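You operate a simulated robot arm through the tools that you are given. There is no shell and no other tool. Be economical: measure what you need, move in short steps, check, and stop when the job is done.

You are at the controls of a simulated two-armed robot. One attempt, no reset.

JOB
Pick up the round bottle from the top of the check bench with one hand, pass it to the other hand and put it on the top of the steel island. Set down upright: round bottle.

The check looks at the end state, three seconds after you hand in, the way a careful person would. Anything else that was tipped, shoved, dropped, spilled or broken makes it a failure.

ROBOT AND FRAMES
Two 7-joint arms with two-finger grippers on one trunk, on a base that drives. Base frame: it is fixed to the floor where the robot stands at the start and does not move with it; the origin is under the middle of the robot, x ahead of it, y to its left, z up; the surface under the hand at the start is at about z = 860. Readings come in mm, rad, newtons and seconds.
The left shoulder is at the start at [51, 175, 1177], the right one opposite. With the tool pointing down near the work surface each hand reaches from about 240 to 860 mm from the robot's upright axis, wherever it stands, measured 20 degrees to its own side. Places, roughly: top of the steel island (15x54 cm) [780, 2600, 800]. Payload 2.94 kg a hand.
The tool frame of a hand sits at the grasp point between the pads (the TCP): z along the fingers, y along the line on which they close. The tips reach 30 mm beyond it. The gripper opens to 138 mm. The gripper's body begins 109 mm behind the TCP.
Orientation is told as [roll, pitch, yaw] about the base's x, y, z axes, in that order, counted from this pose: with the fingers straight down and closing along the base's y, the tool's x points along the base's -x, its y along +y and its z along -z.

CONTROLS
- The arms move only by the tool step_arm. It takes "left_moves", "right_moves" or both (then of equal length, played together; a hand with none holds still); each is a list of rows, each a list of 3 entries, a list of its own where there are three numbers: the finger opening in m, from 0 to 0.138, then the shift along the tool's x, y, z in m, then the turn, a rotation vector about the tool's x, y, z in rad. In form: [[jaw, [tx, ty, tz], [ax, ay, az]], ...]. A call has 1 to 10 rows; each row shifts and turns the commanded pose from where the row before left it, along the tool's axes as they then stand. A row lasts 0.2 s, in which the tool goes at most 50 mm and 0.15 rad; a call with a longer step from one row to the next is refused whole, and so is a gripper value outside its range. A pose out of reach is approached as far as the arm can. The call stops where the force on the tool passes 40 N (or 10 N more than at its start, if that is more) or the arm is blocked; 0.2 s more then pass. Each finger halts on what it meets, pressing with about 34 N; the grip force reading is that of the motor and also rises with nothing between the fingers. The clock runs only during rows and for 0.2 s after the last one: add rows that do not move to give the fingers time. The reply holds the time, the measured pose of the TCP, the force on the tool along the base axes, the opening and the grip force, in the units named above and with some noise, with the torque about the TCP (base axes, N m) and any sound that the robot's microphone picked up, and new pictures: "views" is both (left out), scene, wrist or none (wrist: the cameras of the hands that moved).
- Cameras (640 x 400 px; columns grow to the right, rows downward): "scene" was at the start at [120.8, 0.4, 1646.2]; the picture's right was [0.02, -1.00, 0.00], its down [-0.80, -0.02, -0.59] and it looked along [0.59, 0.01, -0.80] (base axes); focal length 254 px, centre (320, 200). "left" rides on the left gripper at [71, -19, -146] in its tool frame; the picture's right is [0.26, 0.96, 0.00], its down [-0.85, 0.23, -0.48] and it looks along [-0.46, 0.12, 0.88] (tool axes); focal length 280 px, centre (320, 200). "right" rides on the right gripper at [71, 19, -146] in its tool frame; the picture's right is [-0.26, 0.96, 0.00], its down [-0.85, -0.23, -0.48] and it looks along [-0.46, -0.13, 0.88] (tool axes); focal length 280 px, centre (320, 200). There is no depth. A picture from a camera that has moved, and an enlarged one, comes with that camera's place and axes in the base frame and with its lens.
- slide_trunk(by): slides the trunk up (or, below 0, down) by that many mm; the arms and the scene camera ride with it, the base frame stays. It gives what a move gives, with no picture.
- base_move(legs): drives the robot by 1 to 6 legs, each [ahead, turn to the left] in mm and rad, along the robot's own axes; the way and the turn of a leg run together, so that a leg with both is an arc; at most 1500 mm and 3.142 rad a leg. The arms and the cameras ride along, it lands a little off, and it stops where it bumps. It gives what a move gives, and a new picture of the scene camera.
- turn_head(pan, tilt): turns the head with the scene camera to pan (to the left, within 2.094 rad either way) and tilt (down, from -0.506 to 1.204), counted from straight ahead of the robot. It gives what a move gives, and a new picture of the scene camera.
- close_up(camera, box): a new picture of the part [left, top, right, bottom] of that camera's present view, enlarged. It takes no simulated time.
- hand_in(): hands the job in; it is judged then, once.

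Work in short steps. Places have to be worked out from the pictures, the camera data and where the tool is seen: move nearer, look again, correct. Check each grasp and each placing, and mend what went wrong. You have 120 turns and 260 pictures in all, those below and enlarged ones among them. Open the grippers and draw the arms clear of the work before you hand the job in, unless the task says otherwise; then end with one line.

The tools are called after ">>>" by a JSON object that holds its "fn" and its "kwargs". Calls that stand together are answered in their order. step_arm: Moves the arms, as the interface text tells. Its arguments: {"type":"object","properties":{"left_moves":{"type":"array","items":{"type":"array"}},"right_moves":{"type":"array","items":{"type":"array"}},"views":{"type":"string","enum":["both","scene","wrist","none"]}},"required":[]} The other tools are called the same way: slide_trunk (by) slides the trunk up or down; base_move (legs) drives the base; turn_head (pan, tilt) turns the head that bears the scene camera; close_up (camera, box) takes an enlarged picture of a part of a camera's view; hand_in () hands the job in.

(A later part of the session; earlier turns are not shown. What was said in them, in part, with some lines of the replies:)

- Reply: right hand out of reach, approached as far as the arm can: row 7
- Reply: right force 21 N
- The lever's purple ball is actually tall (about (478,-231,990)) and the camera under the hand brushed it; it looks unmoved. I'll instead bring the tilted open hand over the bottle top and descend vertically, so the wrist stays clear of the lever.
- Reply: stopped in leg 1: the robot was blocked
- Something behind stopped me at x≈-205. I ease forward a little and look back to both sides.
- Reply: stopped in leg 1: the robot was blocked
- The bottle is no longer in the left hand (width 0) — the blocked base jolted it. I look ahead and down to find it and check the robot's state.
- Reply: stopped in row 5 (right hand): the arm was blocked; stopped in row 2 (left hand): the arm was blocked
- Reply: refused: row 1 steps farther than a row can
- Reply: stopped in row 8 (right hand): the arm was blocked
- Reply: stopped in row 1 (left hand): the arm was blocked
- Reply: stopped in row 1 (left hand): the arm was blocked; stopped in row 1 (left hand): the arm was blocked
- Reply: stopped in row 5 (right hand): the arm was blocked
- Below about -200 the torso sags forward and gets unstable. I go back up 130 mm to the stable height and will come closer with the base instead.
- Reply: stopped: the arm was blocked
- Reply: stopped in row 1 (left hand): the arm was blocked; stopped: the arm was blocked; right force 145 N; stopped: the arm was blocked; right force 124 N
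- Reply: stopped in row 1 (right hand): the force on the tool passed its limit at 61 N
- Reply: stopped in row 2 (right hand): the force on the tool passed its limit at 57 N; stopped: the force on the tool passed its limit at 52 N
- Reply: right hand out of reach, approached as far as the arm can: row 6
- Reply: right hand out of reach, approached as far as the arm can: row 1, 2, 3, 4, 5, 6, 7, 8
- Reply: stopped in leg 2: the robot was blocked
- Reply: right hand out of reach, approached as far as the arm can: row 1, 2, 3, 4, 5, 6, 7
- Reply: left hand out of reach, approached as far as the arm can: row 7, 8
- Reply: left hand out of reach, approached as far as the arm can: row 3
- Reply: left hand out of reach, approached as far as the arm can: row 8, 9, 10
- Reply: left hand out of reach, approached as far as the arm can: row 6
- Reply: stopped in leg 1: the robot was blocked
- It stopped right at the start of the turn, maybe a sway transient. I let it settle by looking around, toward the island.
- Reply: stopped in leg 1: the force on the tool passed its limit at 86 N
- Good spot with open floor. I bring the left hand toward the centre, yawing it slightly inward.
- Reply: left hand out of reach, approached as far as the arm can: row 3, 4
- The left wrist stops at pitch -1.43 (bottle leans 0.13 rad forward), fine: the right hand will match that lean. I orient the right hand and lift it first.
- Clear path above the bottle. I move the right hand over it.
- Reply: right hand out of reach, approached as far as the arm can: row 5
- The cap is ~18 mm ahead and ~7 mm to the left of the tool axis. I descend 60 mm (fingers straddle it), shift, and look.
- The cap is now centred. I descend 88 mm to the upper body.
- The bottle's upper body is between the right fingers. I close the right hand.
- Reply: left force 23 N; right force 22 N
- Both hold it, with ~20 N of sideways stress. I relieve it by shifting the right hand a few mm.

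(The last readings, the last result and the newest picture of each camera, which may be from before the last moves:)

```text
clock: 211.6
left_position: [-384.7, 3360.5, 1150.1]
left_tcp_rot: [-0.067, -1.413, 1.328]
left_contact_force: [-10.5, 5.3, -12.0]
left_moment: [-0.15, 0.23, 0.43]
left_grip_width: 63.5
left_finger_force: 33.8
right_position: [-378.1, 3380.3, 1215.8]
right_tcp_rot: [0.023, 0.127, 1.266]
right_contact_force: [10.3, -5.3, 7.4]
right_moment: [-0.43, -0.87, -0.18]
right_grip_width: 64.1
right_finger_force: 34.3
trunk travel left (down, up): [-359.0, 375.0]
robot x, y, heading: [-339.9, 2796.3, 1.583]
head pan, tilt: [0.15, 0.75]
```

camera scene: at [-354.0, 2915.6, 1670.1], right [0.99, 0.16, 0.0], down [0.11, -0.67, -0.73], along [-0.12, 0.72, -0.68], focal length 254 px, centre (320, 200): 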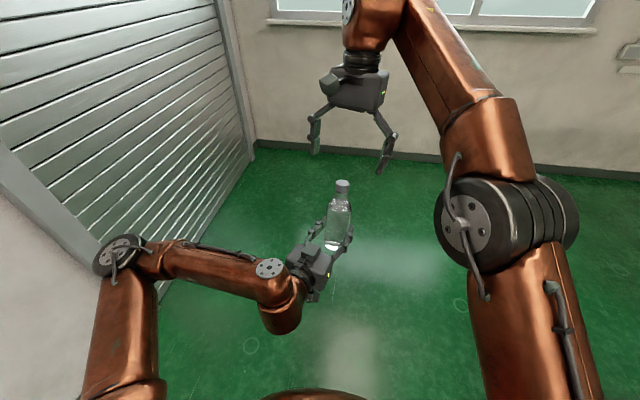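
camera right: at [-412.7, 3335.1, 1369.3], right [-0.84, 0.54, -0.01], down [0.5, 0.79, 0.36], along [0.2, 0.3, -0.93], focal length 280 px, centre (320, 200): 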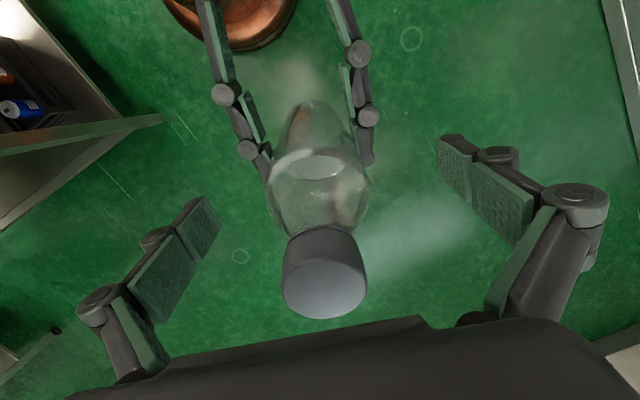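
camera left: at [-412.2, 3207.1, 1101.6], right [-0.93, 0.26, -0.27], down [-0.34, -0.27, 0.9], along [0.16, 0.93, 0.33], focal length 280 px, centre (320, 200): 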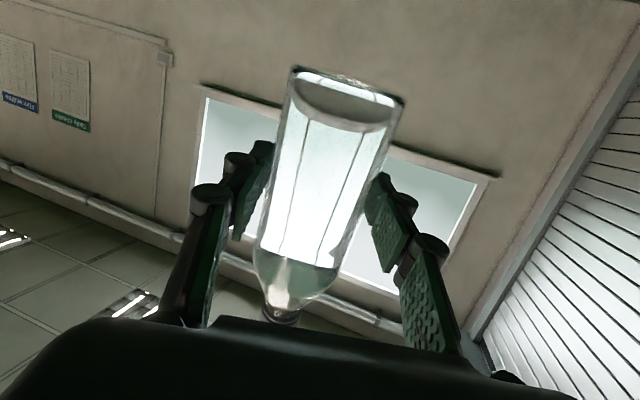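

Stress is lower. I shift slightly more and open the left hand slowly.

>>> {"fn": "step_arm", "kwargs": {"right_moves": [[0.03, [0, -0.002, 0], [0, 0, 0]], [0.03, [0, -0.001, 0], [0, 0, 0]], [0.03, [0, 0, 0], [0, 0, 0]], [0.03, [0, 0, 0], [0, 0, 0]], [0.03, [0, 0, 0], [0, 0, 0]], [0.03, [0, 0, 0], [0, 0, 0]], [0.03, [0, 0, 0], [0, 0, 0]], [0.03, [0, 0, 0], [0, 0, 0]]], "left_moves": [[0.03, [0, 0, 0], [0, 0, 0]], [0.03, [0, 0, 0], [0, 0, 0]], [0.07, [0, 0, 0], [0, 0, 0]], [0.085, [0, 0, 0], [0, 0, 0]], [0.1, [0, 0, 0], [0, 0, 0]], [0.12, [0, 0, 0], [0, 0, 0]], [0.138, [0, 0, 0], [0, 0, 0]], [0.138, [0, 0, 0], [0, 0, 0]]], "views": "none"}}

>>> {"fn": "close_up", "kwargs": {"camera": "scene", "box": [270, 130, 430, 250]}}

```text
clock: 213.4
left_position: [-385.7, 3360.7, 1151.6]
left_tcp_rot: [-0.067, -1.414, 1.329]
left_contact_force: [-0.3, 0.3, 0.0]
left_moment: [-0.03, -0.03, -0.05]
left_grip_width: 137.6
left_finger_force: 0.2
right_position: [-373.6, 3380.8, 1214.3]
right_tcp_rot: [0.022, 0.126, 1.266]
right_contact_force: [0.3, 0.2, 0.0]
right_moment: [0.01, -0.02, -0.01]
right_grip_width: 64.3
right_finger_force: 33.9
trunk travel left (down, up): [-359.0, 375.0]
robot x, y, heading: [-337.6, 2796.8, 1.587]
head pan, tilt: [0.15, 0.75]
```

```text
3.33 times, centred on (350, 190) of scene
camera zoom: at [-353.4, 2917.9, 1669.9], right [0.99, 0.16, 0.0], down [0.11, -0.67, -0.73], along [-0.12, 0.72, -0.68], focal length 847 px, centre (220, 233)
```

zoom: 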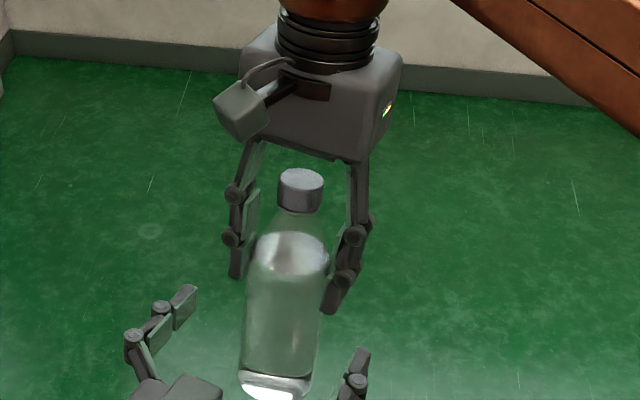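

The right hand has it. I withdraw the left hand straight back.

>>> {"fn": "step_arm", "kwargs": {"left_moves": [[0.138, [0, 0, -0.02], [0, 0, 0]], [0.138, [0, 0, -0.03], [0, 0.03, 0]], [0.138, [0, 0, -0.03], [0, 0.05, 0]], [0.138, [0, 0.01, -0.03], [0, 0.08, 0]], [0.138, [0, 0.02, -0.03], [0, 0.1, 0]], [0.138, [0, 0.03, -0.02], [0, 0.12, 0]], [0.138, [0, 0.03, 0], [0, 0.12, 0]], [0.138, [0, 0.03, 0], [0, 0.12, 0]]], "views": "scene"}}

```text
clock: 215.2
left_position: [-536.9, 3310.8, 1192.7]
left_tcp_rot: [-0.016, -0.792, 1.273]
left_contact_force: [-0.2, -0.3, 0.6]
left_moment: [-0.02, -0.05, 0.0]
left_grip_width: 138.1
left_finger_force: 0.1
left hand out of reach, approached as far as the arm can: row 1, 2, 3, 4
right_position: [-373.1, 3380.4, 1214.6]
right_tcp_rot: [0.021, 0.126, 1.265]
right_contact_force: [0.2, -1.2, -0.7]
right_moment: [0.0, -0.02, -0.01]
right_grip_width: 64.3
right_finger_force: 34.4
trunk travel left (down, up): [-359.0, 375.0]
robot x, y, heading: [-342.3, 2794.1, 1.585]
head pan, tilt: [0.15, 0.75]
camera scene: at [-353.7, 2917.7, 1669.9], right [0.99, 0.16, 0.0], down [0.11, -0.67, -0.73], along [-0.12, 0.72, -0.68], focal length 254 px, centre (320, 200)
```

scene: 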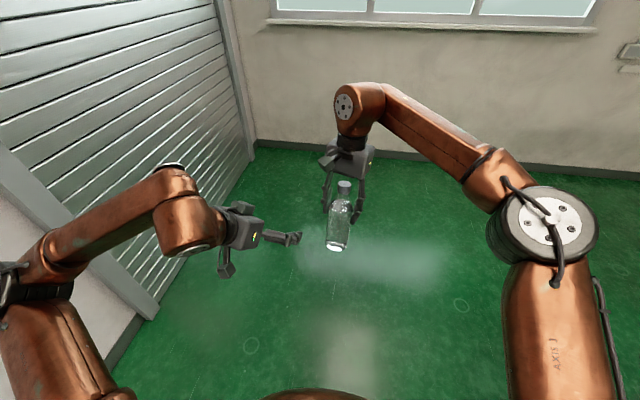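

I straighten the right hand vertical and bring it to its own side, and point the left hand down out of the way.

>>> {"fn": "step_arm", "kwargs": {"right_moves": [[0.03, [0, -0.01, 0], [0.02, 0, 0]], [0.03, [0, -0.02, 0], [0, -0.042, 0]], [0.03, [0, -0.025, 0], [0, -0.042, 0]], [0.03, [0, -0.025, 0], [0, -0.042, 0]], [0.03, [0.01, -0.025, 0], [0, 0, -0.06]], [0.03, [0.01, -0.025, 0], [0, 0, -0.08]], [0.03, [0.01, -0.025, 0], [0, 0, -0.08]], [0.03, [0.01, -0.025, 0], [0, 0, -0.08]], [0.03, [0, -0.01, 0], [0, 0, 0]]], "left_moves": [[0.138, [0, 0.01, 0], [0, 0.06, 0]], [0.138, [0, 0.01, 0], [0, 0.1, 0]], [0.138, [0, 0.01, 0], [0, 0.1, 0]], [0.138, [0, 0.01, 0], [0, 0.1, 0]], [0.138, [0, 0.01, 0], [0, 0.1, 0]], [0.138, [0, 0.01, 0], [0, 0.1, 0]], [0.138, [0, 0.01, 0], [0, 0.1, 0]], [0.138, [0, 0, 0], [0, 0.1, 0]], [0.138, [0, 0, 0], [0, 0.03, 0]]], "views": "both"}}

```text
clock: 217.2
left_position: [-604.0, 3331.7, 1190.9]
left_tcp_rot: [-0.011, -0.002, 1.263]
left_contact_force: [0.5, -0.6, -0.4]
left_moment: [-0.02, -0.01, 0.01]
left_grip_width: 137.7
left_finger_force: 0.1
right_position: [-199.0, 3297.8, 1214.2]
right_tcp_rot: [0.003, 0.0, 1.57]
right_contact_force: [-1.0, -0.5, 0.1]
right_moment: [-0.03, -0.04, 0.03]
right_grip_width: 64.3
right_finger_force: 33.8
trunk travel left (down, up): [-359.0, 375.0]
robot x, y, heading: [-338.6, 2793.0, 1.584]
head pan, tilt: [0.15, 0.75]
camera scene: at [-353.8, 2918.1, 1669.9], right [0.99, 0.16, 0.0], down [0.11, -0.67, -0.73], along [-0.12, 0.72, -0.68], focal length 254 px, centre (320, 200)
camera right: at [-219.0, 3225.8, 1358.8], right [-0.96, 0.27, 0.0], down [0.23, 0.85, 0.48], along [0.13, 0.46, -0.88], focal length 280 px, centre (320, 200)
camera left: at [-609.7, 3256.6, 1336.6], right [-1.0, 0.04, -0.01], down [0.03, 0.88, 0.48], along [0.03, 0.47, -0.88], focal length 280 px, centre (320, 200)
```

scene: 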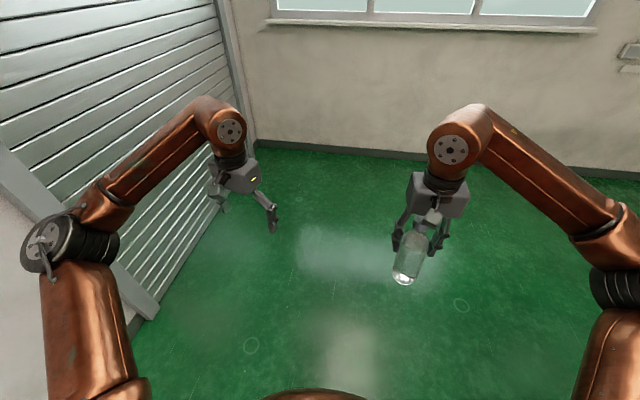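
right: 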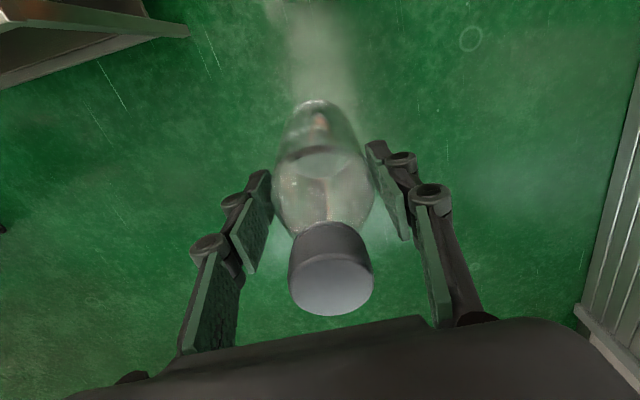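
left: 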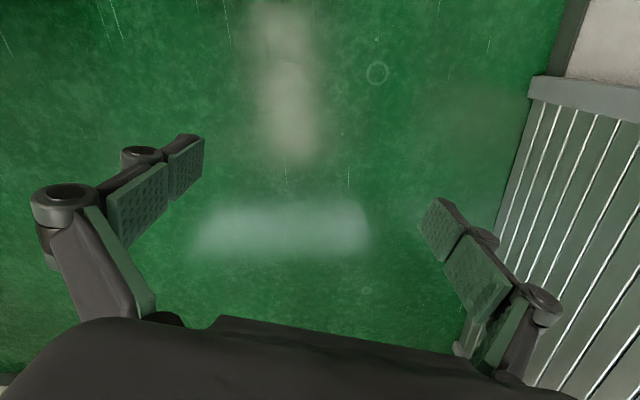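

Right hand holds the bottle nearly upright. I raise it a bit, then turn right toward the island in small legs.

>>> {"fn": "step_arm", "kwargs": {"right_moves": [[0.03, [0, 0, -0.02], [0, 0, 0]], [0.03, [0, 0, -0.02], [0, 0, 0]]], "views": "none"}}

>>> {"fn": "base_move", "kwargs": {"legs": [[0, -0.25], [0, -0.26], [0, -0.26], [0, -0.27], [0, -0.27], [0, -0.27]]}}

```text
clock: 217.8
left_position: [-604.2, 3331.5, 1191.1]
left_tcp_rot: [-0.01, -0.005, 1.262]
left_contact_force: [-0.6, -0.1, 0.0]
left_moment: [0.03, -0.04, -0.01]
left_grip_width: 138.0
left_finger_force: 0.1
right_position: [-198.7, 3299.5, 1254.8]
right_tcp_rot: [0.003, -0.001, 1.566]
right_contact_force: [0.2, -0.7, -5.1]
right_moment: [0.0, 0.0, 0.01]
right_grip_width: 64.1
right_finger_force: 34.4
trunk travel left (down, up): [-359.0, 375.0]
robot x, y, heading: [-335.4, 2796.2, 1.583]
head pan, tilt: [0.15, 0.75]
```

```text
clock: 223.6
left_position: [198.6, 3056.4, 1190.8]
left_tcp_rot: [-0.01, -0.003, -0.314]
left_contact_force: [0.5, 0.6, 0.1]
left_moment: [0.01, 0.0, -0.03]
left_grip_width: 137.8
left_finger_force: 0.0
right_position: [164.5, 2648.9, 1253.6]
right_tcp_rot: [0.002, 0.001, -0.012]
right_contact_force: [-0.2, -0.7, -4.6]
right_moment: [0.03, 0.02, 0.02]
right_grip_width: 63.9
right_finger_force: 33.4
trunk travel left (down, up): [-359.0, 375.0]
robot x, y, heading: [-336.2, 2795.9, 0.008]
head pan, tilt: [0.15, 0.75]
camera scene: at [-214.2, 2806.0, 1669.9], right [0.15, -0.99, 0.0], down [-0.67, -0.1, -0.73], along [0.72, 0.11, -0.68], focal length 254 px, centre (320, 200)
```

scene: 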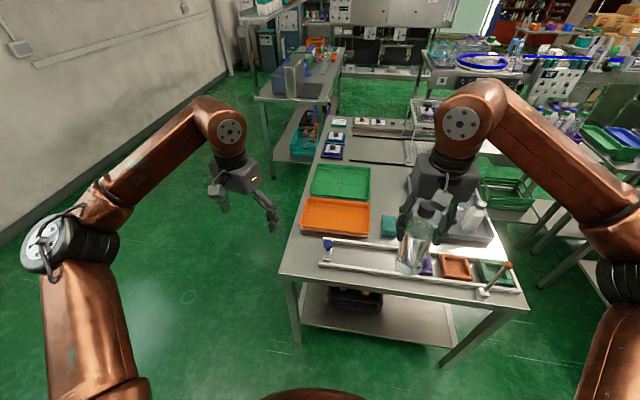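

Facing the island. I zoom on the free strip between the trays.

>>> {"fn": "close_up", "kwargs": {"camera": "scene", "box": [300, 120, 500, 270]}}

>>> {"fn": "close_up", "kwargs": {"camera": "right", "box": [0, 0, 640, 400]}}

```text
2.67 times, centred on (400, 195) of scene
camera zoom: at [-214.2, 2806.0, 1669.9], right [0.15, -0.99, 0.0], down [-0.67, -0.1, -0.73], along [0.72, 0.11, -0.68], focal length 678 px, centre (107, 213)
```

zoom: 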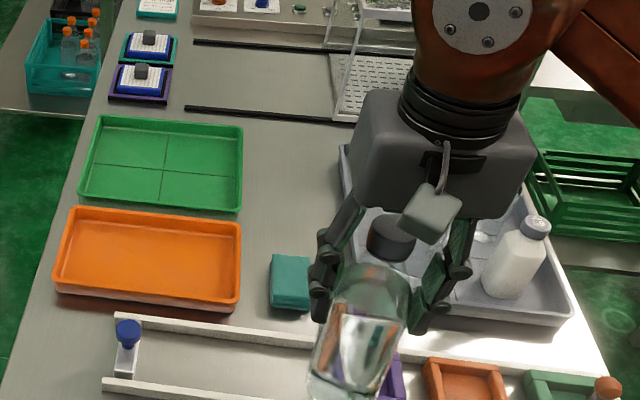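

```text
1.00 times, centred on (320, 200) of right (not enlarged: the box is as wide or as high as the picture)
camera zoom: at [93.9, 2668.6, 1398.3], right [0.27, 0.96, 0.0], down [0.85, -0.24, 0.48], along [0.46, -0.13, -0.88], focal length 280 px, centre (320, 200)
```

zoom: 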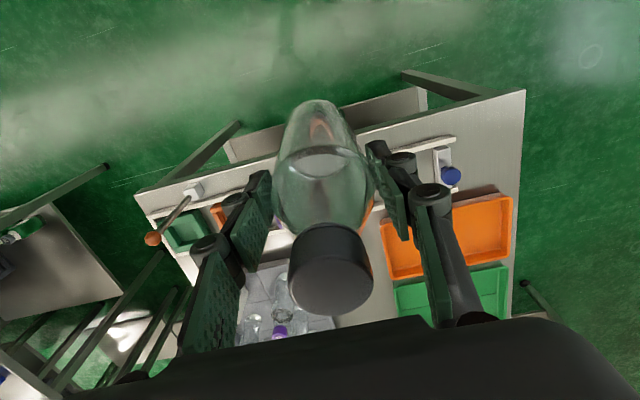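

Free area is roughly x 640–1000, y 2520–2695; I target (720, 2605). I drive forward 320 mm in short legs.

>>> {"fn": "base_move", "kwargs": {"legs": [[80, 0], [80, 0], [80, 0], [80, 0]]}}

```text
clock: 226.6
left_position: [529.9, 3058.5, 1187.6]
left_tcp_rot: [-0.011, 0.008, -0.309]
left_contact_force: [-1.7, -0.1, 0.4]
left_moment: [0.05, -0.18, -0.02]
left_grip_width: 138.0
left_finger_force: 0.1
right_position: [495.8, 2646.9, 1249.0]
right_tcp_rot: [-0.001, 0.009, -0.021]
right_contact_force: [-0.9, 0.6, -5.4]
right_moment: [-0.01, -0.13, -0.03]
right_grip_width: 63.7
right_finger_force: 33.9
trunk travel left (down, up): [-359.0, 375.0]
robot x, y, heading: [-21.4, 2794.5, 0.003]
head pan, tilt: [0.15, 0.75]
camera scene: at [181.9, 2806.3, 1669.9], right [0.15, -0.99, -0.01], down [-0.71, -0.1, -0.7], along [0.69, 0.11, -0.72], focal length 254 px, centre (320, 200)
```

scene: 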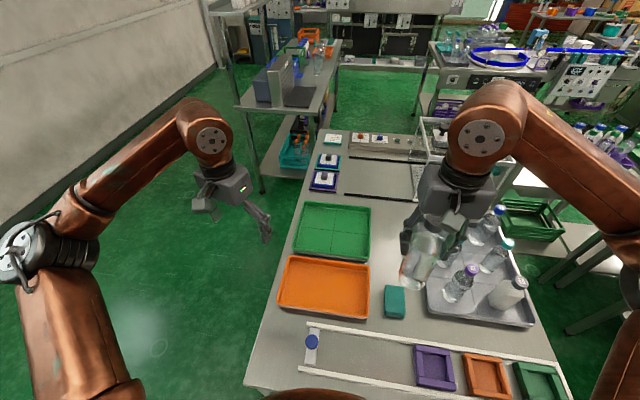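

I move the bottle over the target at the present height, gently.

>>> {"fn": "step_arm", "kwargs": {"right_moves": [[0.03, [-0.015, -0.003, 0], [0, 0, 0]], [0.03, [-0.03, -0.006, 0], [0, 0, 0]], [0.03, [-0.032, -0.006, 0], [0, 0, 0]], [0.03, [-0.032, -0.006, 0], [0, 0, 0]], [0.03, [-0.032, -0.006, 0], [0, 0, 0]], [0.03, [-0.032, -0.006, 0], [0, 0, 0]], [0.03, [-0.03, -0.006, 0], [0, 0, 0]], [0.03, [-0.018, -0.003, 0], [0, 0, 0]], [0.03, [0, 0, 0], [0, 0, 0]]], "views": "both"}}

>>> {"fn": "close_up", "kwargs": {"camera": "scene", "box": [340, 120, 540, 340]}}

```text
clock: 226.9
left_position: [417.6, 3064.8, 1224.7]
left_tcp_rot: [0.01, -0.083, -0.259]
left_contact_force: [2.4, 0.3, 0.6]
left_moment: [-0.05, 0.15, 0.01]
left_grip_width: 138.1
left_finger_force: 0.0
right_position: [383.7, 2636.3, 1281.8]
right_tcp_rot: [0.003, -0.094, -0.054]
right_contact_force: [1.5, 0.5, -6.0]
right_moment: [0.03, 0.2, 0.01]
right_grip_width: 64.3
right_finger_force: 34.2
trunk travel left (down, up): [-359.0, 375.0]
robot x, y, heading: [-24.2, 2793.7, 0.001]
head pan, tilt: [0.15, 0.75]
stopped in row 1 (right hand): the arm was blocked; the commanded pose is now the measured one
camera scene: at [170.3, 2806.8, 1670.2], right [0.15, -0.99, -0.01], down [-0.7, -0.1, -0.7], along [0.7, 0.11, -0.71], focal length 254 px, centre (320, 200)
camera right: at [300.5, 2658.4, 1420.0], right [0.31, 0.95, 0.03], down [0.79, -0.28, 0.55], along [0.53, -0.15, -0.83], focal length 280 px, centre (320, 200)
```

scene: 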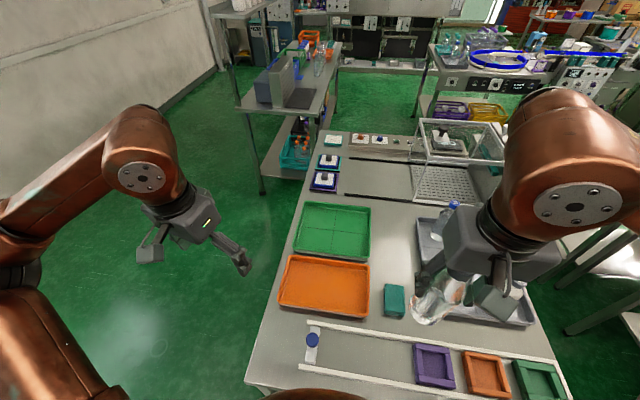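
right: 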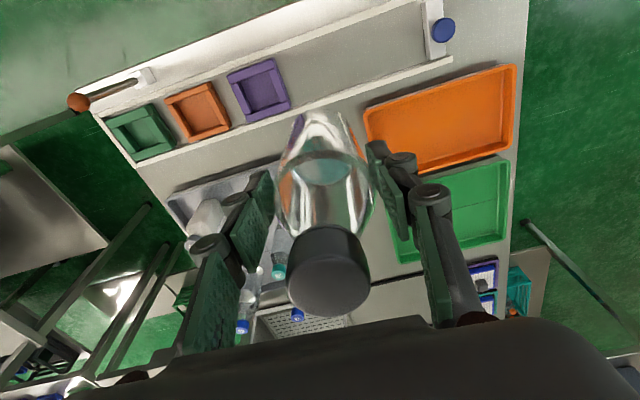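

```text
1.82 times, centred on (440, 230) of scene
camera zoom: at [170.3, 2806.8, 1670.2], right [0.15, -0.99, -0.01], down [-0.7, -0.1, -0.7], along [0.7, 0.11, -0.71], focal length 462 px, centre (102, 146)
```

zoom: 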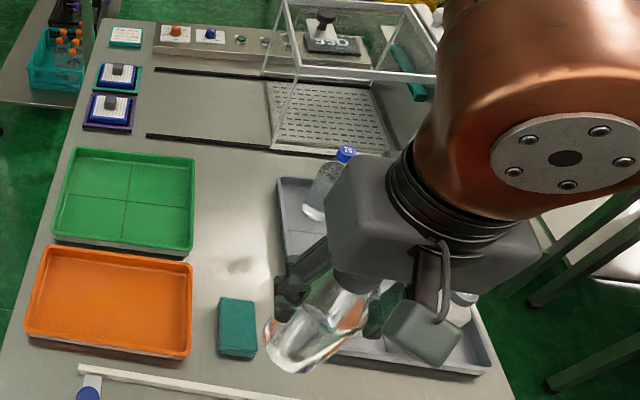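

The base stop set off a sway and the arms were re-based; bottle still held. I wait with small head moves until it settles.

>>> {"fn": "turn_head", "kwargs": {"pan": 0.0, "tilt": 0.8}}

>>> {"fn": "turn_head", "kwargs": {"pan": 0.1, "tilt": 0.8}}

>>> {"fn": "turn_head", "kwargs": {"pan": 1.2, "tilt": 0.8}}

>>> {"fn": "turn_head", "kwargs": {"pan": 0.0, "tilt": 0.85}}

```text
clock: 227.6
left_position: [457.7, 3061.5, 1213.8]
left_tcp_rot: [0.006, -0.05, -0.283]
left_contact_force: [-3.0, 0.7, -0.9]
left_moment: [0.0, -0.23, 0.03]
left_grip_width: 138.3
left_finger_force: 0.1
right_position: [427.4, 2640.6, 1271.5]
right_tcp_rot: [0.002, -0.054, -0.039]
right_contact_force: [-1.6, -0.5, -6.6]
right_moment: [-0.02, -0.1, -0.02]
right_grip_width: 63.6
right_finger_force: 33.7
trunk travel left (down, up): [-359.0, 375.0]
robot x, y, heading: [-17.6, 2791.2, -0.001]
head pan, tilt: [0.0, 0.799]
camera scene: at [175.2, 2794.0, 1665.8], right [0.0, -1.0, 0.0], down [-0.75, 0.0, -0.67], along [0.67, 0.0, -0.75], focal length 254 px, centre (320, 200)
```

scene: 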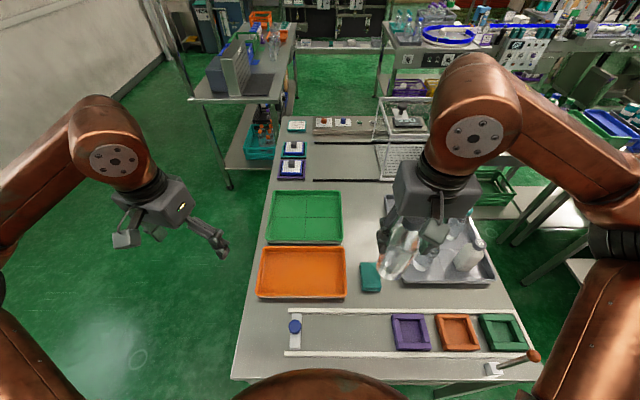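

```text
clock: 228.3
left_position: [390.6, 3062.7, 1228.1]
left_tcp_rot: [0.024, -0.103, -0.282]
left_contact_force: [2.6, 0.5, 0.7]
left_moment: [-0.01, 0.34, -0.05]
left_grip_width: 138.2
left_finger_force: 0.1
right_position: [356.1, 2638.9, 1285.7]
right_tcp_rot: [0.001, -0.115, -0.039]
right_contact_force: [2.8, 0.0, -5.4]
right_moment: [-0.02, 0.26, -0.01]
right_grip_width: 64.0
right_finger_force: 34.0
trunk travel left (down, up): [-359.0, 375.0]
robot x, y, heading: [-20.1, 2794.3, -0.0]
head pan, tilt: [0.099, 0.799]
camera scene: at [102.9, 2801.9, 1665.7], right [0.1, -0.99, 0.0], down [-0.71, -0.07, -0.7], along [0.69, 0.07, -0.72], focal length 254 px, centre (320, 200)
```

scene: 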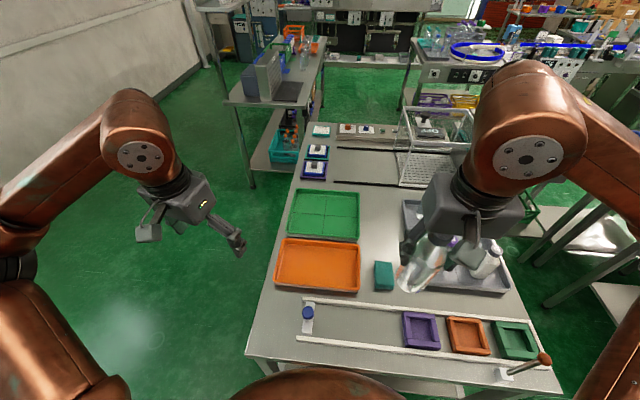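

```text
clock: 229.6
left_position: [429.1, 3061.9, 1218.1]
left_tcp_rot: [0.01, -0.073, -0.284]
left_contact_force: [2.7, -0.7, -2.4]
left_moment: [0.01, 0.27, 0.0]
left_grip_width: 138.0
left_finger_force: 0.1
right_position: [398.1, 2639.9, 1278.0]
right_tcp_rot: [0.003, -0.079, -0.041]
right_contact_force: [3.8, 0.3, -7.4]
right_moment: [0.0, 0.33, 0.02]
right_grip_width: 63.8
right_finger_force: 34.2
trunk travel left (down, up): [-359.0, 375.0]
robot x, y, heading: [-20.2, 2792.0, 0.001]
head pan, tilt: [1.201, 0.799]
camera scene: at [59.7, 2869.1, 1665.6], right [0.93, -0.36, -0.01], down [-0.26, -0.67, -0.7], along [0.25, 0.65, -0.72], focal length 254 px, centre (320, 200)
```

scene: 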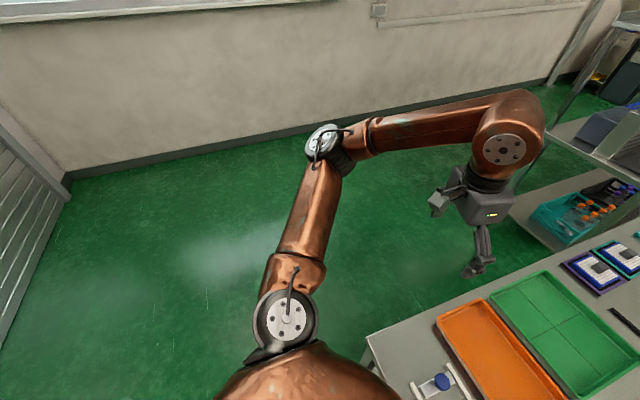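

```text
clock: 231.0
left_position: [414.2, 3062.6, 1225.7]
left_tcp_rot: [0.016, -0.09, -0.283]
left_contact_force: [-0.2, -0.3, 0.4]
left_moment: [-0.02, -0.1, 0.01]
left_grip_width: 138.0
left_finger_force: 0.1
right_position: [380.6, 2641.0, 1284.0]
right_tcp_rot: [0.006, -0.096, -0.039]
right_contact_force: [-1.7, -0.8, -4.1]
right_moment: [0.01, -0.07, -0.01]
right_grip_width: 63.9
right_finger_force: 34.0
trunk travel left (down, up): [-359.0, 375.0]
robot x, y, heading: [-20.8, 2797.0, 0.003]
head pan, tilt: [0.0, 0.85]
camera scene: at [92.2, 2794.1, 1662.6], right [0.0, -1.0, 0.0], down [-0.75, 0.0, -0.66], along [0.66, 0.0, -0.75], focal length 254 px, centre (320, 200)
```

scene: 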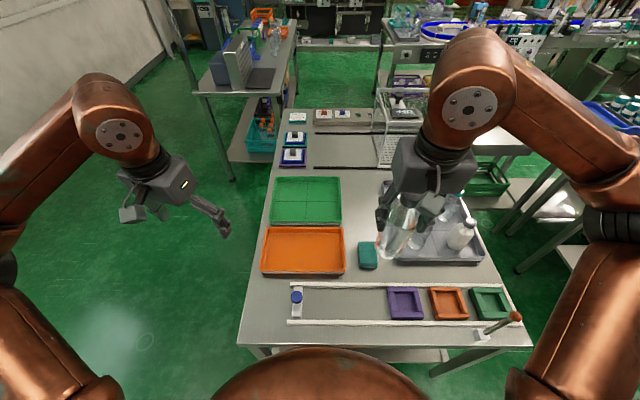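

Nearly settled; one more pause.

>>> {"fn": "turn_head", "kwargs": {"pan": 0.9, "tilt": 0.85}}

>>> {"fn": "turn_head", "kwargs": {"pan": 0.05, "tilt": 0.8}}

```text
clock: 232.2
left_position: [424.7, 3061.6, 1220.4]
left_tcp_rot: [0.011, -0.079, -0.282]
left_contact_force: [0.6, -0.2, -0.2]
left_moment: [0.0, 0.05, -0.01]
left_grip_width: 138.3
left_finger_force: 0.1
right_position: [392.9, 2640.6, 1280.7]
right_tcp_rot: [0.005, -0.083, -0.038]
right_contact_force: [0.2, -0.1, -5.3]
right_moment: [-0.03, 0.07, 0.01]
right_grip_width: 63.8
right_finger_force: 34.0
trunk travel left (down, up): [-359.0, 375.0]
robot x, y, heading: [-25.8, 2795.3, 0.006]
head pan, tilt: [0.901, 0.85]
camera scene: at [71.3, 2854.9, 1662.0], right [0.78, -0.62, 0.0], down [-0.47, -0.59, -0.66], along [0.41, 0.52, -0.75], focal length 254 px, centre (320, 200)
```

scene: 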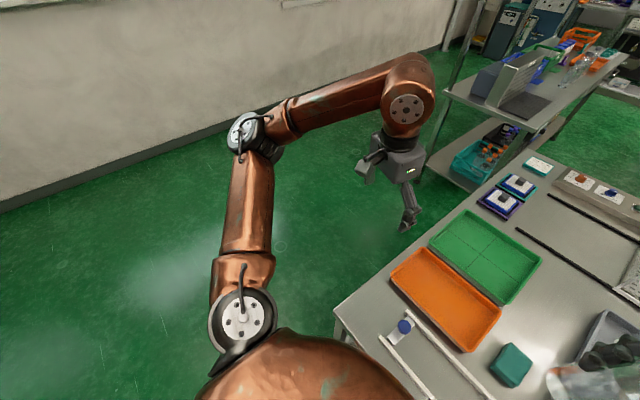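

```text
clock: 233.4
left_position: [425.3, 3060.8, 1220.7]
left_tcp_rot: [0.011, -0.079, -0.285]
left_contact_force: [0.2, -0.4, 0.1]
left_moment: [0.0, -0.02, 0.05]
left_grip_width: 137.8
left_finger_force: 0.1
right_position: [393.1, 2640.0, 1280.3]
right_tcp_rot: [0.005, -0.085, -0.04]
right_contact_force: [0.2, -0.7, -5.2]
right_moment: [0.01, 0.05, 0.04]
right_grip_width: 64.0
right_finger_force: 34.1
trunk travel left (down, up): [-359.0, 375.0]
robot x, y, heading: [-18.7, 2792.9, 0.002]
head pan, tilt: [0.051, 0.799]
camera scene: at [103.3, 2798.0, 1665.9], right [0.05, -1.0, 0.0], down [-0.72, -0.04, -0.7], along [0.7, 0.04, -0.72], focal length 254 px, centre (320, 200)
```

scene: 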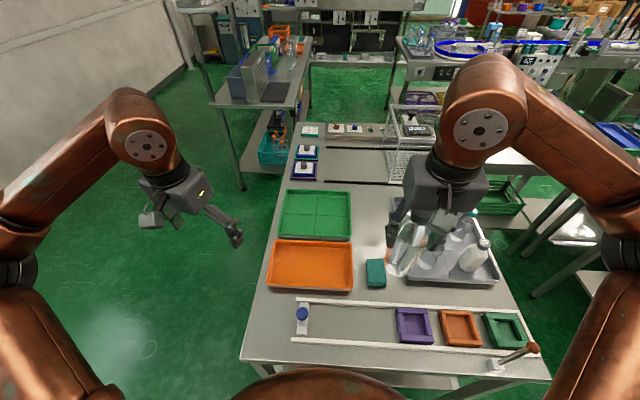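

Settled. I level the right hand and move it gently forward toward the spot (755,2606).

>>> {"fn": "step_arm", "kwargs": {"right_moves": [[0.03, [0, 0, 0], [0, 0.03, 0]], [0.03, [0, 0, 0], [0, 0.03, 0]], [0.03, [0, 0, 0], [0, 0.025, 0]], [0.03, [-0.015, 0, 0], [0, 0, 0]], [0.03, [-0.03, -0.002, 0], [0, 0, 0]], [0.03, [-0.035, -0.003, 0], [0, 0, 0]], [0.03, [-0.035, -0.003, 0], [0, 0, 0]], [0.03, [-0.035, -0.003, 0], [0, 0, 0]], [0.03, [-0.035, -0.003, 0], [0, 0, 0]], [0.03, [-0.03, -0.002, 0], [0, 0, 0]]], "views": "none"}}

>>> {"fn": "step_arm", "kwargs": {"right_moves": [[0.03, [-0.03, -0.002, 0.01], [0, 0, 0]], [0.03, [-0.035, -0.002, 0.02], [0, 0, 0]], [0.03, [-0.035, -0.002, 0.02], [0, 0, 0]], [0.03, [-0.03, -0.001, 0.02], [0, 0, 0]], [0.03, [-0.015, 0, 0.01], [0, 0, 0]], [0.03, [0, 0, 0], [0, 0, 0]]], "views": "both"}}

```text
clock: 235.6
left_position: [426.3, 3062.8, 1219.7]
left_tcp_rot: [0.011, -0.076, -0.284]
left_contact_force: [-0.2, -0.3, 0.3]
left_moment: [-0.03, 0.05, 0.01]
left_grip_width: 138.1
left_finger_force: 0.1
right_position: [608.7, 2616.4, 1279.6]
right_tcp_rot: [0.003, 0.003, -0.039]
right_contact_force: [0.6, -0.4, -4.6]
right_moment: [0.04, 0.03, 0.02]
right_grip_width: 64.0
right_finger_force: 34.1
trunk travel left (down, up): [-359.0, 375.0]
robot x, y, heading: [-22.0, 2794.5, -0.0]
head pan, tilt: [0.051, 0.799]
```

```text
clock: 237.0
left_position: [424.8, 3061.6, 1220.5]
left_tcp_rot: [0.012, -0.078, -0.281]
left_contact_force: [0.1, 0.0, 0.1]
left_moment: [0.0, -0.01, 0.02]
left_grip_width: 137.9
left_finger_force: 0.0
right_position: [731.4, 2607.8, 1188.6]
right_tcp_rot: [0.003, -0.002, -0.041]
right_contact_force: [0.1, 0.5, -5.6]
right_moment: [0.01, 0.08, 0.04]
right_grip_width: 63.9
right_finger_force: 34.4
right hand out of reach, approached as far as the arm can: row 4, 5
trunk travel left (down, up): [-359.0, 375.0]
robot x, y, heading: [-20.5, 2795.1, -0.003]
head pan, tilt: [0.051, 0.799]
camera scene: at [103.7, 2799.3, 1665.9], right [0.05, -1.0, 0.0], down [-0.72, -0.04, -0.7], along [0.7, 0.04, -0.72], focal length 254 px, centre (320, 200)
camera right: at [660.4, 2627.9, 1333.8], right [0.3, 0.95, 0.0], down [0.84, -0.27, 0.48], along [0.46, -0.14, -0.88], focal length 280 px, centre (320, 200)
```

scene: 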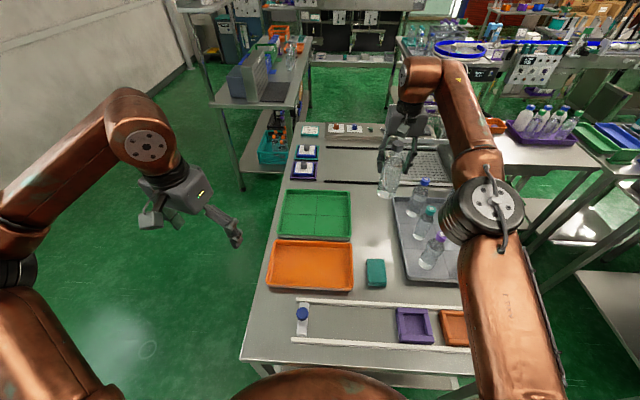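
right: 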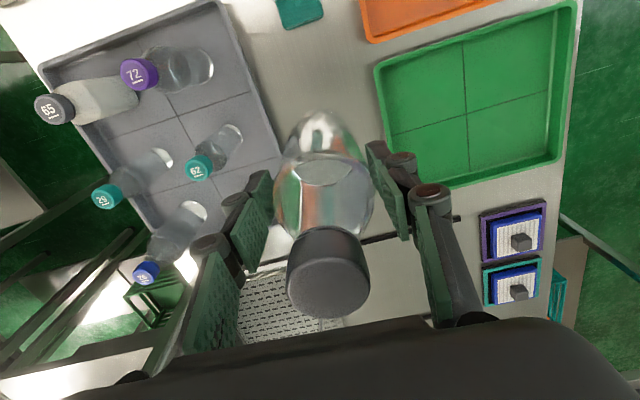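

The strip below is clear on both sides. I descend 120 mm and check arm clearance over the tray bottles.

>>> {"fn": "step_arm", "kwargs": {"right_moves": [[0.03, [0, 0, 0.015], [0, 0, 0]], [0.03, [0, 0, 0.025], [0, 0, 0]], [0.03, [0, 0, 0.025], [0, 0, 0]], [0.03, [0, 0, 0.025], [0, 0, 0]], [0.03, [0, 0, 0.02], [0, 0, 0]], [0.03, [0, 0, 0.01], [0, 0, 0]]], "views": "both"}}

```text
clock: 238.4
left_position: [426.1, 3061.9, 1220.9]
left_tcp_rot: [0.01, -0.076, -0.282]
left_contact_force: [0.0, -0.4, 0.3]
left_moment: [-0.02, 0.0, -0.01]
left_grip_width: 138.3
left_finger_force: 0.1
right_position: [731.9, 2607.7, 1069.2]
right_tcp_rot: [0.005, 0.001, -0.041]
right_contact_force: [0.4, -0.2, -5.0]
right_moment: [0.01, 0.05, -0.01]
right_grip_width: 63.8
right_finger_force: 34.1
trunk travel left (down, up): [-359.0, 375.0]
robot x, y, heading: [-21.1, 2796.7, 0.001]
head pan, tilt: [0.051, 0.799]
camera scene: at [103.9, 2798.0, 1665.9], right [0.05, -1.0, 0.0], down [-0.72, -0.04, -0.7], along [0.7, 0.04, -0.72], focal length 254 px, centre (320, 200)
camera right: at [661.6, 2628.2, 1214.5], right [0.3, 0.95, 0.0], down [0.84, -0.27, 0.47], along [0.45, -0.14, -0.88], focal length 280 px, centre (320, 200)
```

scene: 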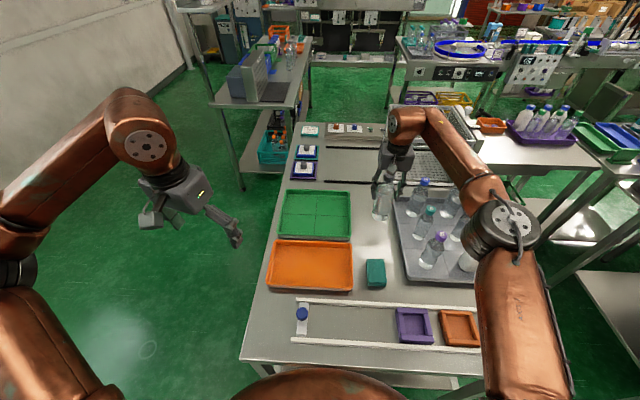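
right: 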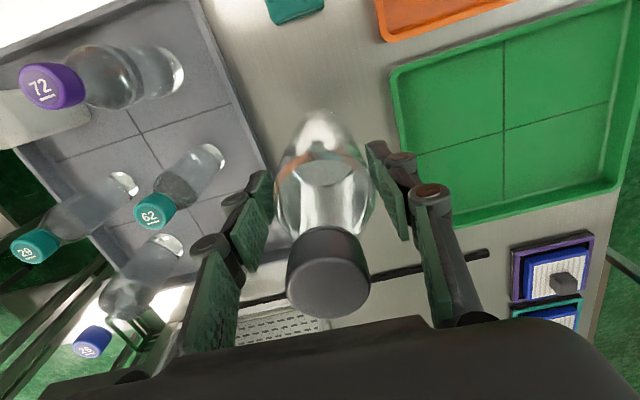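

The elbow is well above everything (z≈1280). I descend 105 mm more.

>>> {"fn": "step_arm", "kwargs": {"right_moves": [[0.03, [0, 0, 0.015], [0, 0, 0]], [0.03, [0, 0, 0.025], [0, 0, 0]], [0.03, [0, 0, 0.025], [0, 0, 0]], [0.03, [0, 0, 0.02], [0, 0, 0]], [0.03, [0, 0, 0.015], [0, 0, 0]], [0.03, [0, 0, 0.005], [0, 0, 0]]], "views": "none"}}

>>> {"fn": "close_up", "kwargs": {"camera": "scene", "box": [330, 130, 450, 280]}}

```text
clock: 239.8
left_position: [425.8, 3061.9, 1221.1]
left_tcp_rot: [0.01, -0.077, -0.282]
left_contact_force: [-0.1, 1.4, -0.7]
left_moment: [0.02, -0.01, 0.01]
left_grip_width: 138.0
left_finger_force: 0.1
right_position: [731.1, 2610.0, 962.7]
right_tcp_rot: [0.006, 0.002, -0.042]
right_contact_force: [0.1, -0.7, -5.5]
right_moment: [0.01, 0.02, 0.0]
right_grip_width: 63.9
right_finger_force: 33.5
trunk travel left (down, up): [-359.0, 375.0]
robot x, y, heading: [-18.9, 2798.1, -0.003]
head pan, tilt: [0.051, 0.799]
```

```text
2.67 times, centred on (390, 205) of scene
camera zoom: at [103.7, 2797.9, 1665.9], right [0.05, -1.0, 0.0], down [-0.72, -0.04, -0.7], along [0.7, 0.04, -0.72], focal length 678 px, centre (133, 187)
```

zoom: 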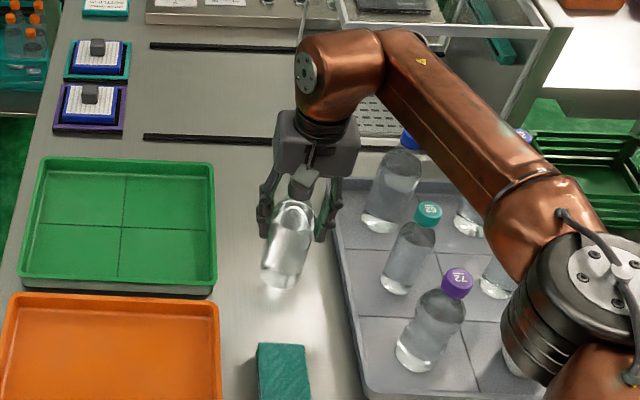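

I zoom in closer to judge whether the bottle is truly vertical.

>>> {"fn": "close_up", "kwargs": {"camera": "scene", "box": [364, 180, 428, 250]}}

>>> {"fn": "close_up", "kwargs": {"camera": "right", "box": [180, 60, 460, 340]}}

```text
5.71 times, centred on (396, 215) of scene
camera zoom: at [103.7, 2797.9, 1665.9], right [0.05, -1.0, 0.0], down [-0.72, -0.04, -0.7], along [0.7, 0.04, -0.72], focal length 1452 px, centre (-114, 114)
```

zoom: 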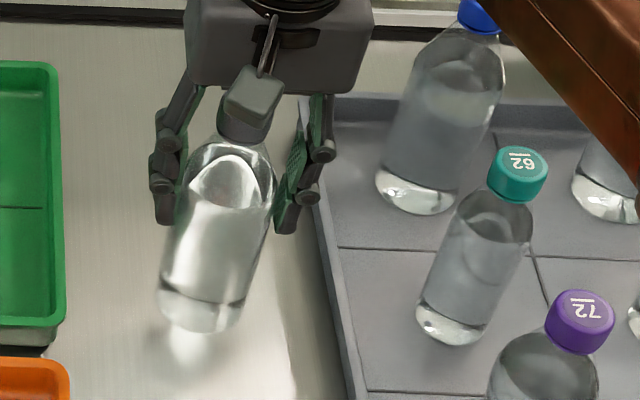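

```text
1.43 times, centred on (320, 200) of right
camera zoom: at [661.6, 2629.7, 1108.3], right [0.3, 0.95, 0.0], down [0.84, -0.27, 0.47], along [0.45, -0.14, -0.88], focal length 401 px, centre (320, 200)
```

zoom: 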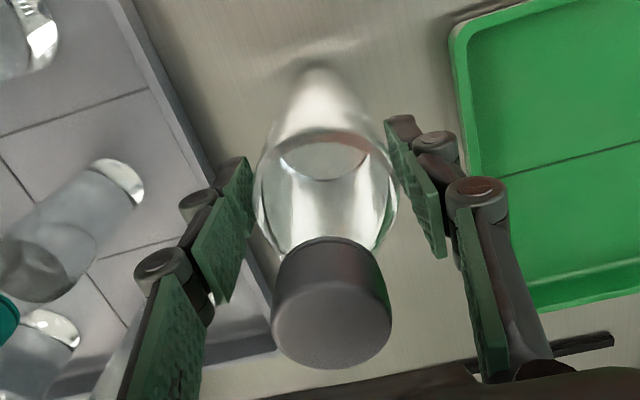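

The bottle matches the vertical direction. I lower slowly, 18 mm first.

>>> {"fn": "step_arm", "kwargs": {"right_moves": [[0.03, [0, 0, 0.006], [0, 0, 0]], [0.03, [0, 0, 0.006], [0, 0, 0]], [0.03, [0, 0, 0.006], [0, 0, 0]]], "views": "none"}}

>>> {"fn": "step_arm", "kwargs": {"right_moves": [[0.03, [0, 0, 0.003], [0, 0, 0]], [0.03, [0, 0, 0.003], [0, 0, 0]]], "views": "none"}}

```text
clock: 240.6
left_position: [425.0, 3061.0, 1219.8]
left_tcp_rot: [0.011, -0.077, -0.282]
left_contact_force: [-0.4, -0.3, 0.2]
left_moment: [-0.01, 0.0, 0.02]
left_grip_width: 137.9
left_finger_force: 0.1
right_position: [730.9, 2609.6, 945.7]
right_tcp_rot: [0.006, 0.001, -0.041]
right_contact_force: [0.0, -1.1, -5.2]
right_moment: [-0.03, 0.05, -0.02]
right_grip_width: 63.9
right_finger_force: 34.1
trunk travel left (down, up): [-359.0, 375.0]
robot x, y, heading: [-21.1, 2792.5, 0.002]
head pan, tilt: [0.051, 0.799]
```

```text
clock: 241.2
left_position: [425.3, 3062.9, 1220.8]
left_tcp_rot: [0.008, -0.077, -0.282]
left_contact_force: [-0.2, 0.7, 0.9]
left_moment: [0.01, -0.02, 0.02]
left_grip_width: 138.2
left_finger_force: 0.0
right_position: [730.9, 2610.0, 940.4]
right_tcp_rot: [0.005, 0.001, -0.041]
right_contact_force: [0.4, -0.8, -4.0]
right_moment: [-0.02, 0.05, 0.05]
right_grip_width: 64.1
right_finger_force: 34.6
trunk travel left (down, up): [-359.0, 375.0]
robot x, y, heading: [-21.8, 2795.0, -0.001]
head pan, tilt: [0.051, 0.799]
```

No contact yet (still -4 to -5 N). I keep lowering in 3 mm steps.

>>> {"fn": "step_arm", "kwargs": {"right_moves": [[0.03, [0, 0, 0.003], [0, 0, 0]], [0.03, [0, 0, 0.003], [0, 0, 0]]], "views": "none"}}

>>> {"fn": "step_arm", "kwargs": {"right_moves": [[0.03, [0, 0, 0.003], [0, 0, 0]], [0.03, [0, 0, 0.002], [0, 0, 0]]], "views": "none"}}

```text
clock: 241.8
left_position: [425.2, 3061.0, 1221.5]
left_tcp_rot: [0.009, -0.077, -0.284]
left_contact_force: [-0.1, 0.2, 0.6]
left_moment: [0.0, -0.03, -0.01]
left_grip_width: 138.0
left_finger_force: 0.0
right_position: [731.5, 2609.5, 933.9]
right_tcp_rot: [0.005, 0.002, -0.04]
right_contact_force: [-0.8, -0.7, -5.8]
right_moment: [-0.01, 0.02, 0.01]
right_grip_width: 63.8
right_finger_force: 34.2
trunk travel left (down, up): [-359.0, 375.0]
robot x, y, heading: [-21.2, 2793.2, 0.003]
head pan, tilt: [0.051, 0.799]
```

```text
clock: 242.4
left_position: [423.3, 3061.5, 1220.7]
left_tcp_rot: [0.012, -0.079, -0.283]
left_contact_force: [-0.4, 0.0, 0.0]
left_moment: [0.01, -0.02, -0.02]
left_grip_width: 137.9
left_finger_force: 0.2
right_position: [730.5, 2609.1, 931.6]
right_tcp_rot: [0.005, -0.001, -0.041]
right_contact_force: [-5.1, -1.8, 12.0]
right_moment: [0.02, 0.24, 0.03]
right_grip_width: 64.0
right_finger_force: 34.0
trunk travel left (down, up): [-359.0, 375.0]
robot x, y, heading: [-17.4, 2793.9, 0.003]
head pan, tilt: [0.051, 0.799]
```

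Contact: +12 N at z≈932. The bottle stands on the table; I open the fingers slowly.

>>> {"fn": "step_arm", "kwargs": {"right_moves": [[0.062, [0, 0, 0], [0, 0, 0]], [0.066, [0, 0, 0], [0, 0, 0]], [0.07, [0, 0, 0], [0, 0, 0]], [0.075, [0, 0, 0], [0, 0, 0]], [0.082, [0, 0, 0], [0, 0, 0]], [0.09, [0, 0, 0], [0, 0, 0]], [0.1, [0, 0, 0], [0, 0, 0]], [0.11, [0, 0, 0], [0, 0, 0]], [0.12, [0, 0, 0], [0, 0, 0]], [0.12, [0, 0, 0], [0, 0, 0]]], "views": "wrist"}}

>>> {"fn": "close_up", "kwargs": {"camera": "scene", "box": [364, 180, 428, 250]}}

```text
clock: 244.6
left_position: [424.6, 3062.4, 1220.5]
left_tcp_rot: [0.012, -0.079, -0.282]
left_contact_force: [-1.3, -0.1, -0.2]
left_moment: [-0.04, 0.0, 0.0]
left_grip_width: 138.0
left_finger_force: 0.1
right_position: [731.0, 2608.9, 928.2]
right_tcp_rot: [0.005, 0.002, -0.04]
right_contact_force: [-0.8, -0.2, -0.2]
right_moment: [0.03, -0.01, -0.04]
right_grip_width: 120.2
right_finger_force: 0.1
trunk travel left (down, up): [-359.0, 375.0]
robot x, y, heading: [-21.2, 2791.5, 0.009]
head pan, tilt: [0.051, 0.799]
camera right: at [661.1, 2629.3, 1073.6], right [0.3, 0.95, 0.0], down [0.84, -0.27, 0.47], along [0.45, -0.14, -0.88], focal length 280 px, centre (320, 200)
```

right: 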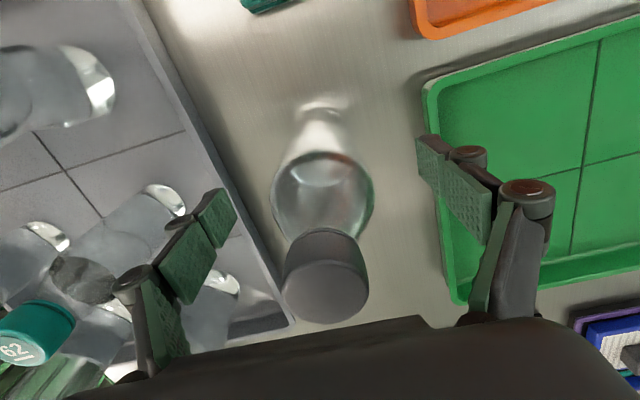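

```text
5.71 times, centred on (396, 215) of scene
camera zoom: at [103.2, 2798.1, 1665.9], right [0.05, -1.0, 0.0], down [-0.72, -0.04, -0.7], along [0.7, 0.04, -0.72], focal length 1452 px, centre (-114, 114)
```

zoom: 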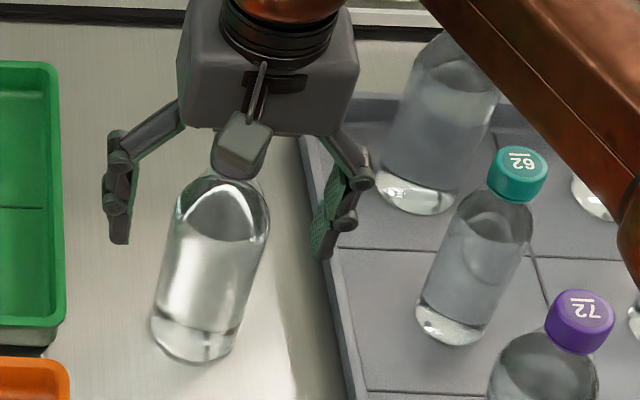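

The bottle stands upright and free. I raise the right hand straight up.

>>> {"fn": "step_arm", "kwargs": {"right_moves": [[0.12, [0, 0, -0.01], [0, 0, 0]], [0.12, [0, 0, -0.02], [0, 0, 0]], [0.12, [0, 0, -0.025], [0, 0, 0]], [0.12, [0, 0, -0.03], [0, 0, 0]], [0.12, [0, 0, -0.03], [0, 0, 0]], [0.12, [0, 0, -0.03], [0, 0, 0]], [0.12, [0, 0, -0.03], [0, 0, 0]], [0.12, [0, 0, -0.03], [0, 0, 0]], [0.12, [0, 0, -0.02], [0, 0, 0]], [0.12, [0, 0, -0.01], [0, 0, 0]]], "views": "both"}}

```text
clock: 246.8
left_position: [424.5, 3061.0, 1220.7]
left_tcp_rot: [0.009, -0.078, -0.282]
left_contact_force: [-0.3, -0.3, 0.7]
left_moment: [0.0, -0.02, 0.02]
left_grip_width: 137.9
left_finger_force: 0.0
right_position: [730.6, 2607.5, 1163.7]
right_tcp_rot: [0.007, -0.001, -0.038]
right_contact_force: [0.6, 0.3, -0.3]
right_moment: [-0.04, 0.0, 0.01]
right_grip_width: 120.1
right_finger_force: 0.0
trunk travel left (down, up): [-359.0, 375.0]
robot x, y, heading: [-18.8, 2796.3, 0.002]
head pan, tilt: [0.051, 0.799]
camera scene: at [103.0, 2798.4, 1665.9], right [0.05, -1.0, 0.0], down [-0.72, -0.04, -0.7], along [0.7, 0.04, -0.72], focal length 254 px, centre (320, 200)
camera right: at [659.9, 2627.8, 1309.2], right [0.3, 0.95, 0.0], down [0.84, -0.27, 0.47], along [0.45, -0.14, -0.88], focal length 280 px, centre (320, 200)
```

scene: 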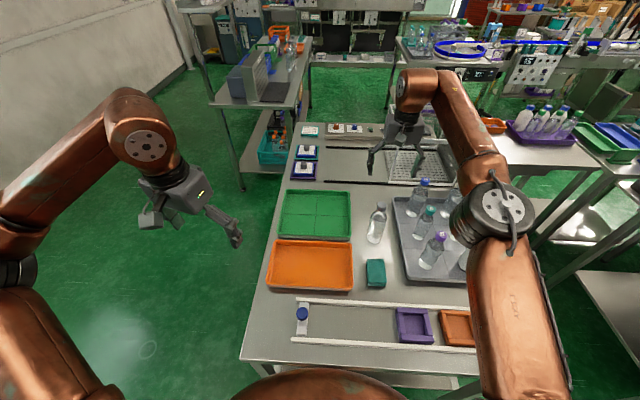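
right: 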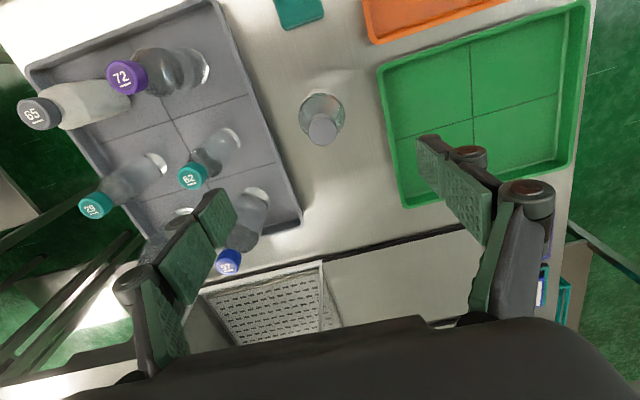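

The bottle stands upright in the free strip and nothing else moved. I draw the right arm back, clear of the island.

>>> {"fn": "step_arm", "kwargs": {"right_moves": [[0.12, [0.01, 0, -0.01], [0, 0, 0]], [0.12, [0.025, 0, -0.01], [0, 0, 0]], [0.12, [0.03, 0, -0.01], [0, 0, 0]], [0.12, [0.03, 0, 0], [0, 0, 0]], [0.12, [0.03, 0, 0], [0, 0, 0]], [0.12, [0.03, 0, 0], [0, 0, 0]], [0.12, [0.03, 0, 0], [0, 0, 0]], [0.12, [0.03, 0, 0], [0, 0, 0]], [0.12, [0.025, 0, 0], [0, 0, 0]], [0.12, [0.01, 0, 0], [0, 0, 0]]], "views": "scene"}}

>>> {"fn": "close_up", "kwargs": {"camera": "scene", "box": [330, 160, 490, 280]}}

```text
clock: 249.0
left_position: [423.9, 3062.5, 1221.5]
left_tcp_rot: [0.012, -0.078, -0.282]
left_contact_force: [0.3, 0.9, 0.3]
left_moment: [0.02, 0.0, 0.05]
left_grip_width: 138.1
left_finger_force: 0.2
right_position: [482.1, 2618.9, 1195.5]
right_tcp_rot: [0.004, 0.002, -0.041]
right_contact_force: [-0.6, -0.2, -0.4]
right_moment: [0.01, 0.01, 0.0]
right_grip_width: 120.0
right_finger_force: 0.0
trunk travel left (down, up): [-359.0, 375.0]
robot x, y, heading: [-20.9, 2793.9, 0.001]
head pan, tilt: [0.051, 0.799]
camera scene: at [103.2, 2798.1, 1665.9], right [0.05, -1.0, 0.0], down [-0.72, -0.04, -0.7], along [0.7, 0.04, -0.72], focal length 254 px, centre (320, 200)
```

scene: 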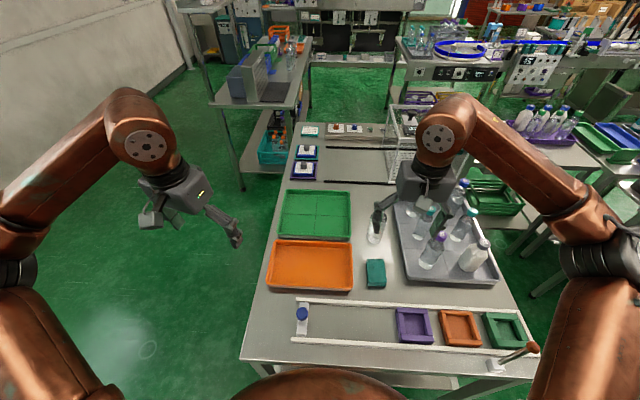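

```text
3.33 times, centred on (410, 220) of scene
camera zoom: at [103.2, 2798.1, 1665.9], right [0.05, -1.0, 0.0], down [-0.72, -0.04, -0.7], along [0.7, 0.04, -0.72], focal length 847 px, centre (20, 133)
```

zoom: 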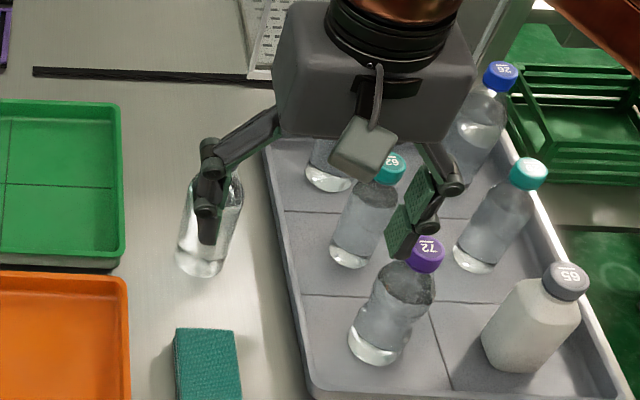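

The bottle stands upright on the island, its neighbours are undisturbed, both grippers are open and both hands are well above the work. I hand in.

>>> {"fn": "hand_in", "kwargs": {}}

```text
The job is handed in.
```

The round bottle is standing upright on the island top near (731, 2608), but I dropped it once on the way: a base jolt threw it from the left hand onto the floor. It still looked whole in the pictures. I picked it up with the left hand and passed it to the right, which set it down. Nothing else looked tipped or shoved, though the right hand lightly brushed the scale's lever during the first pick-up, and the right elbow came near or touched the bench frame by the floor.
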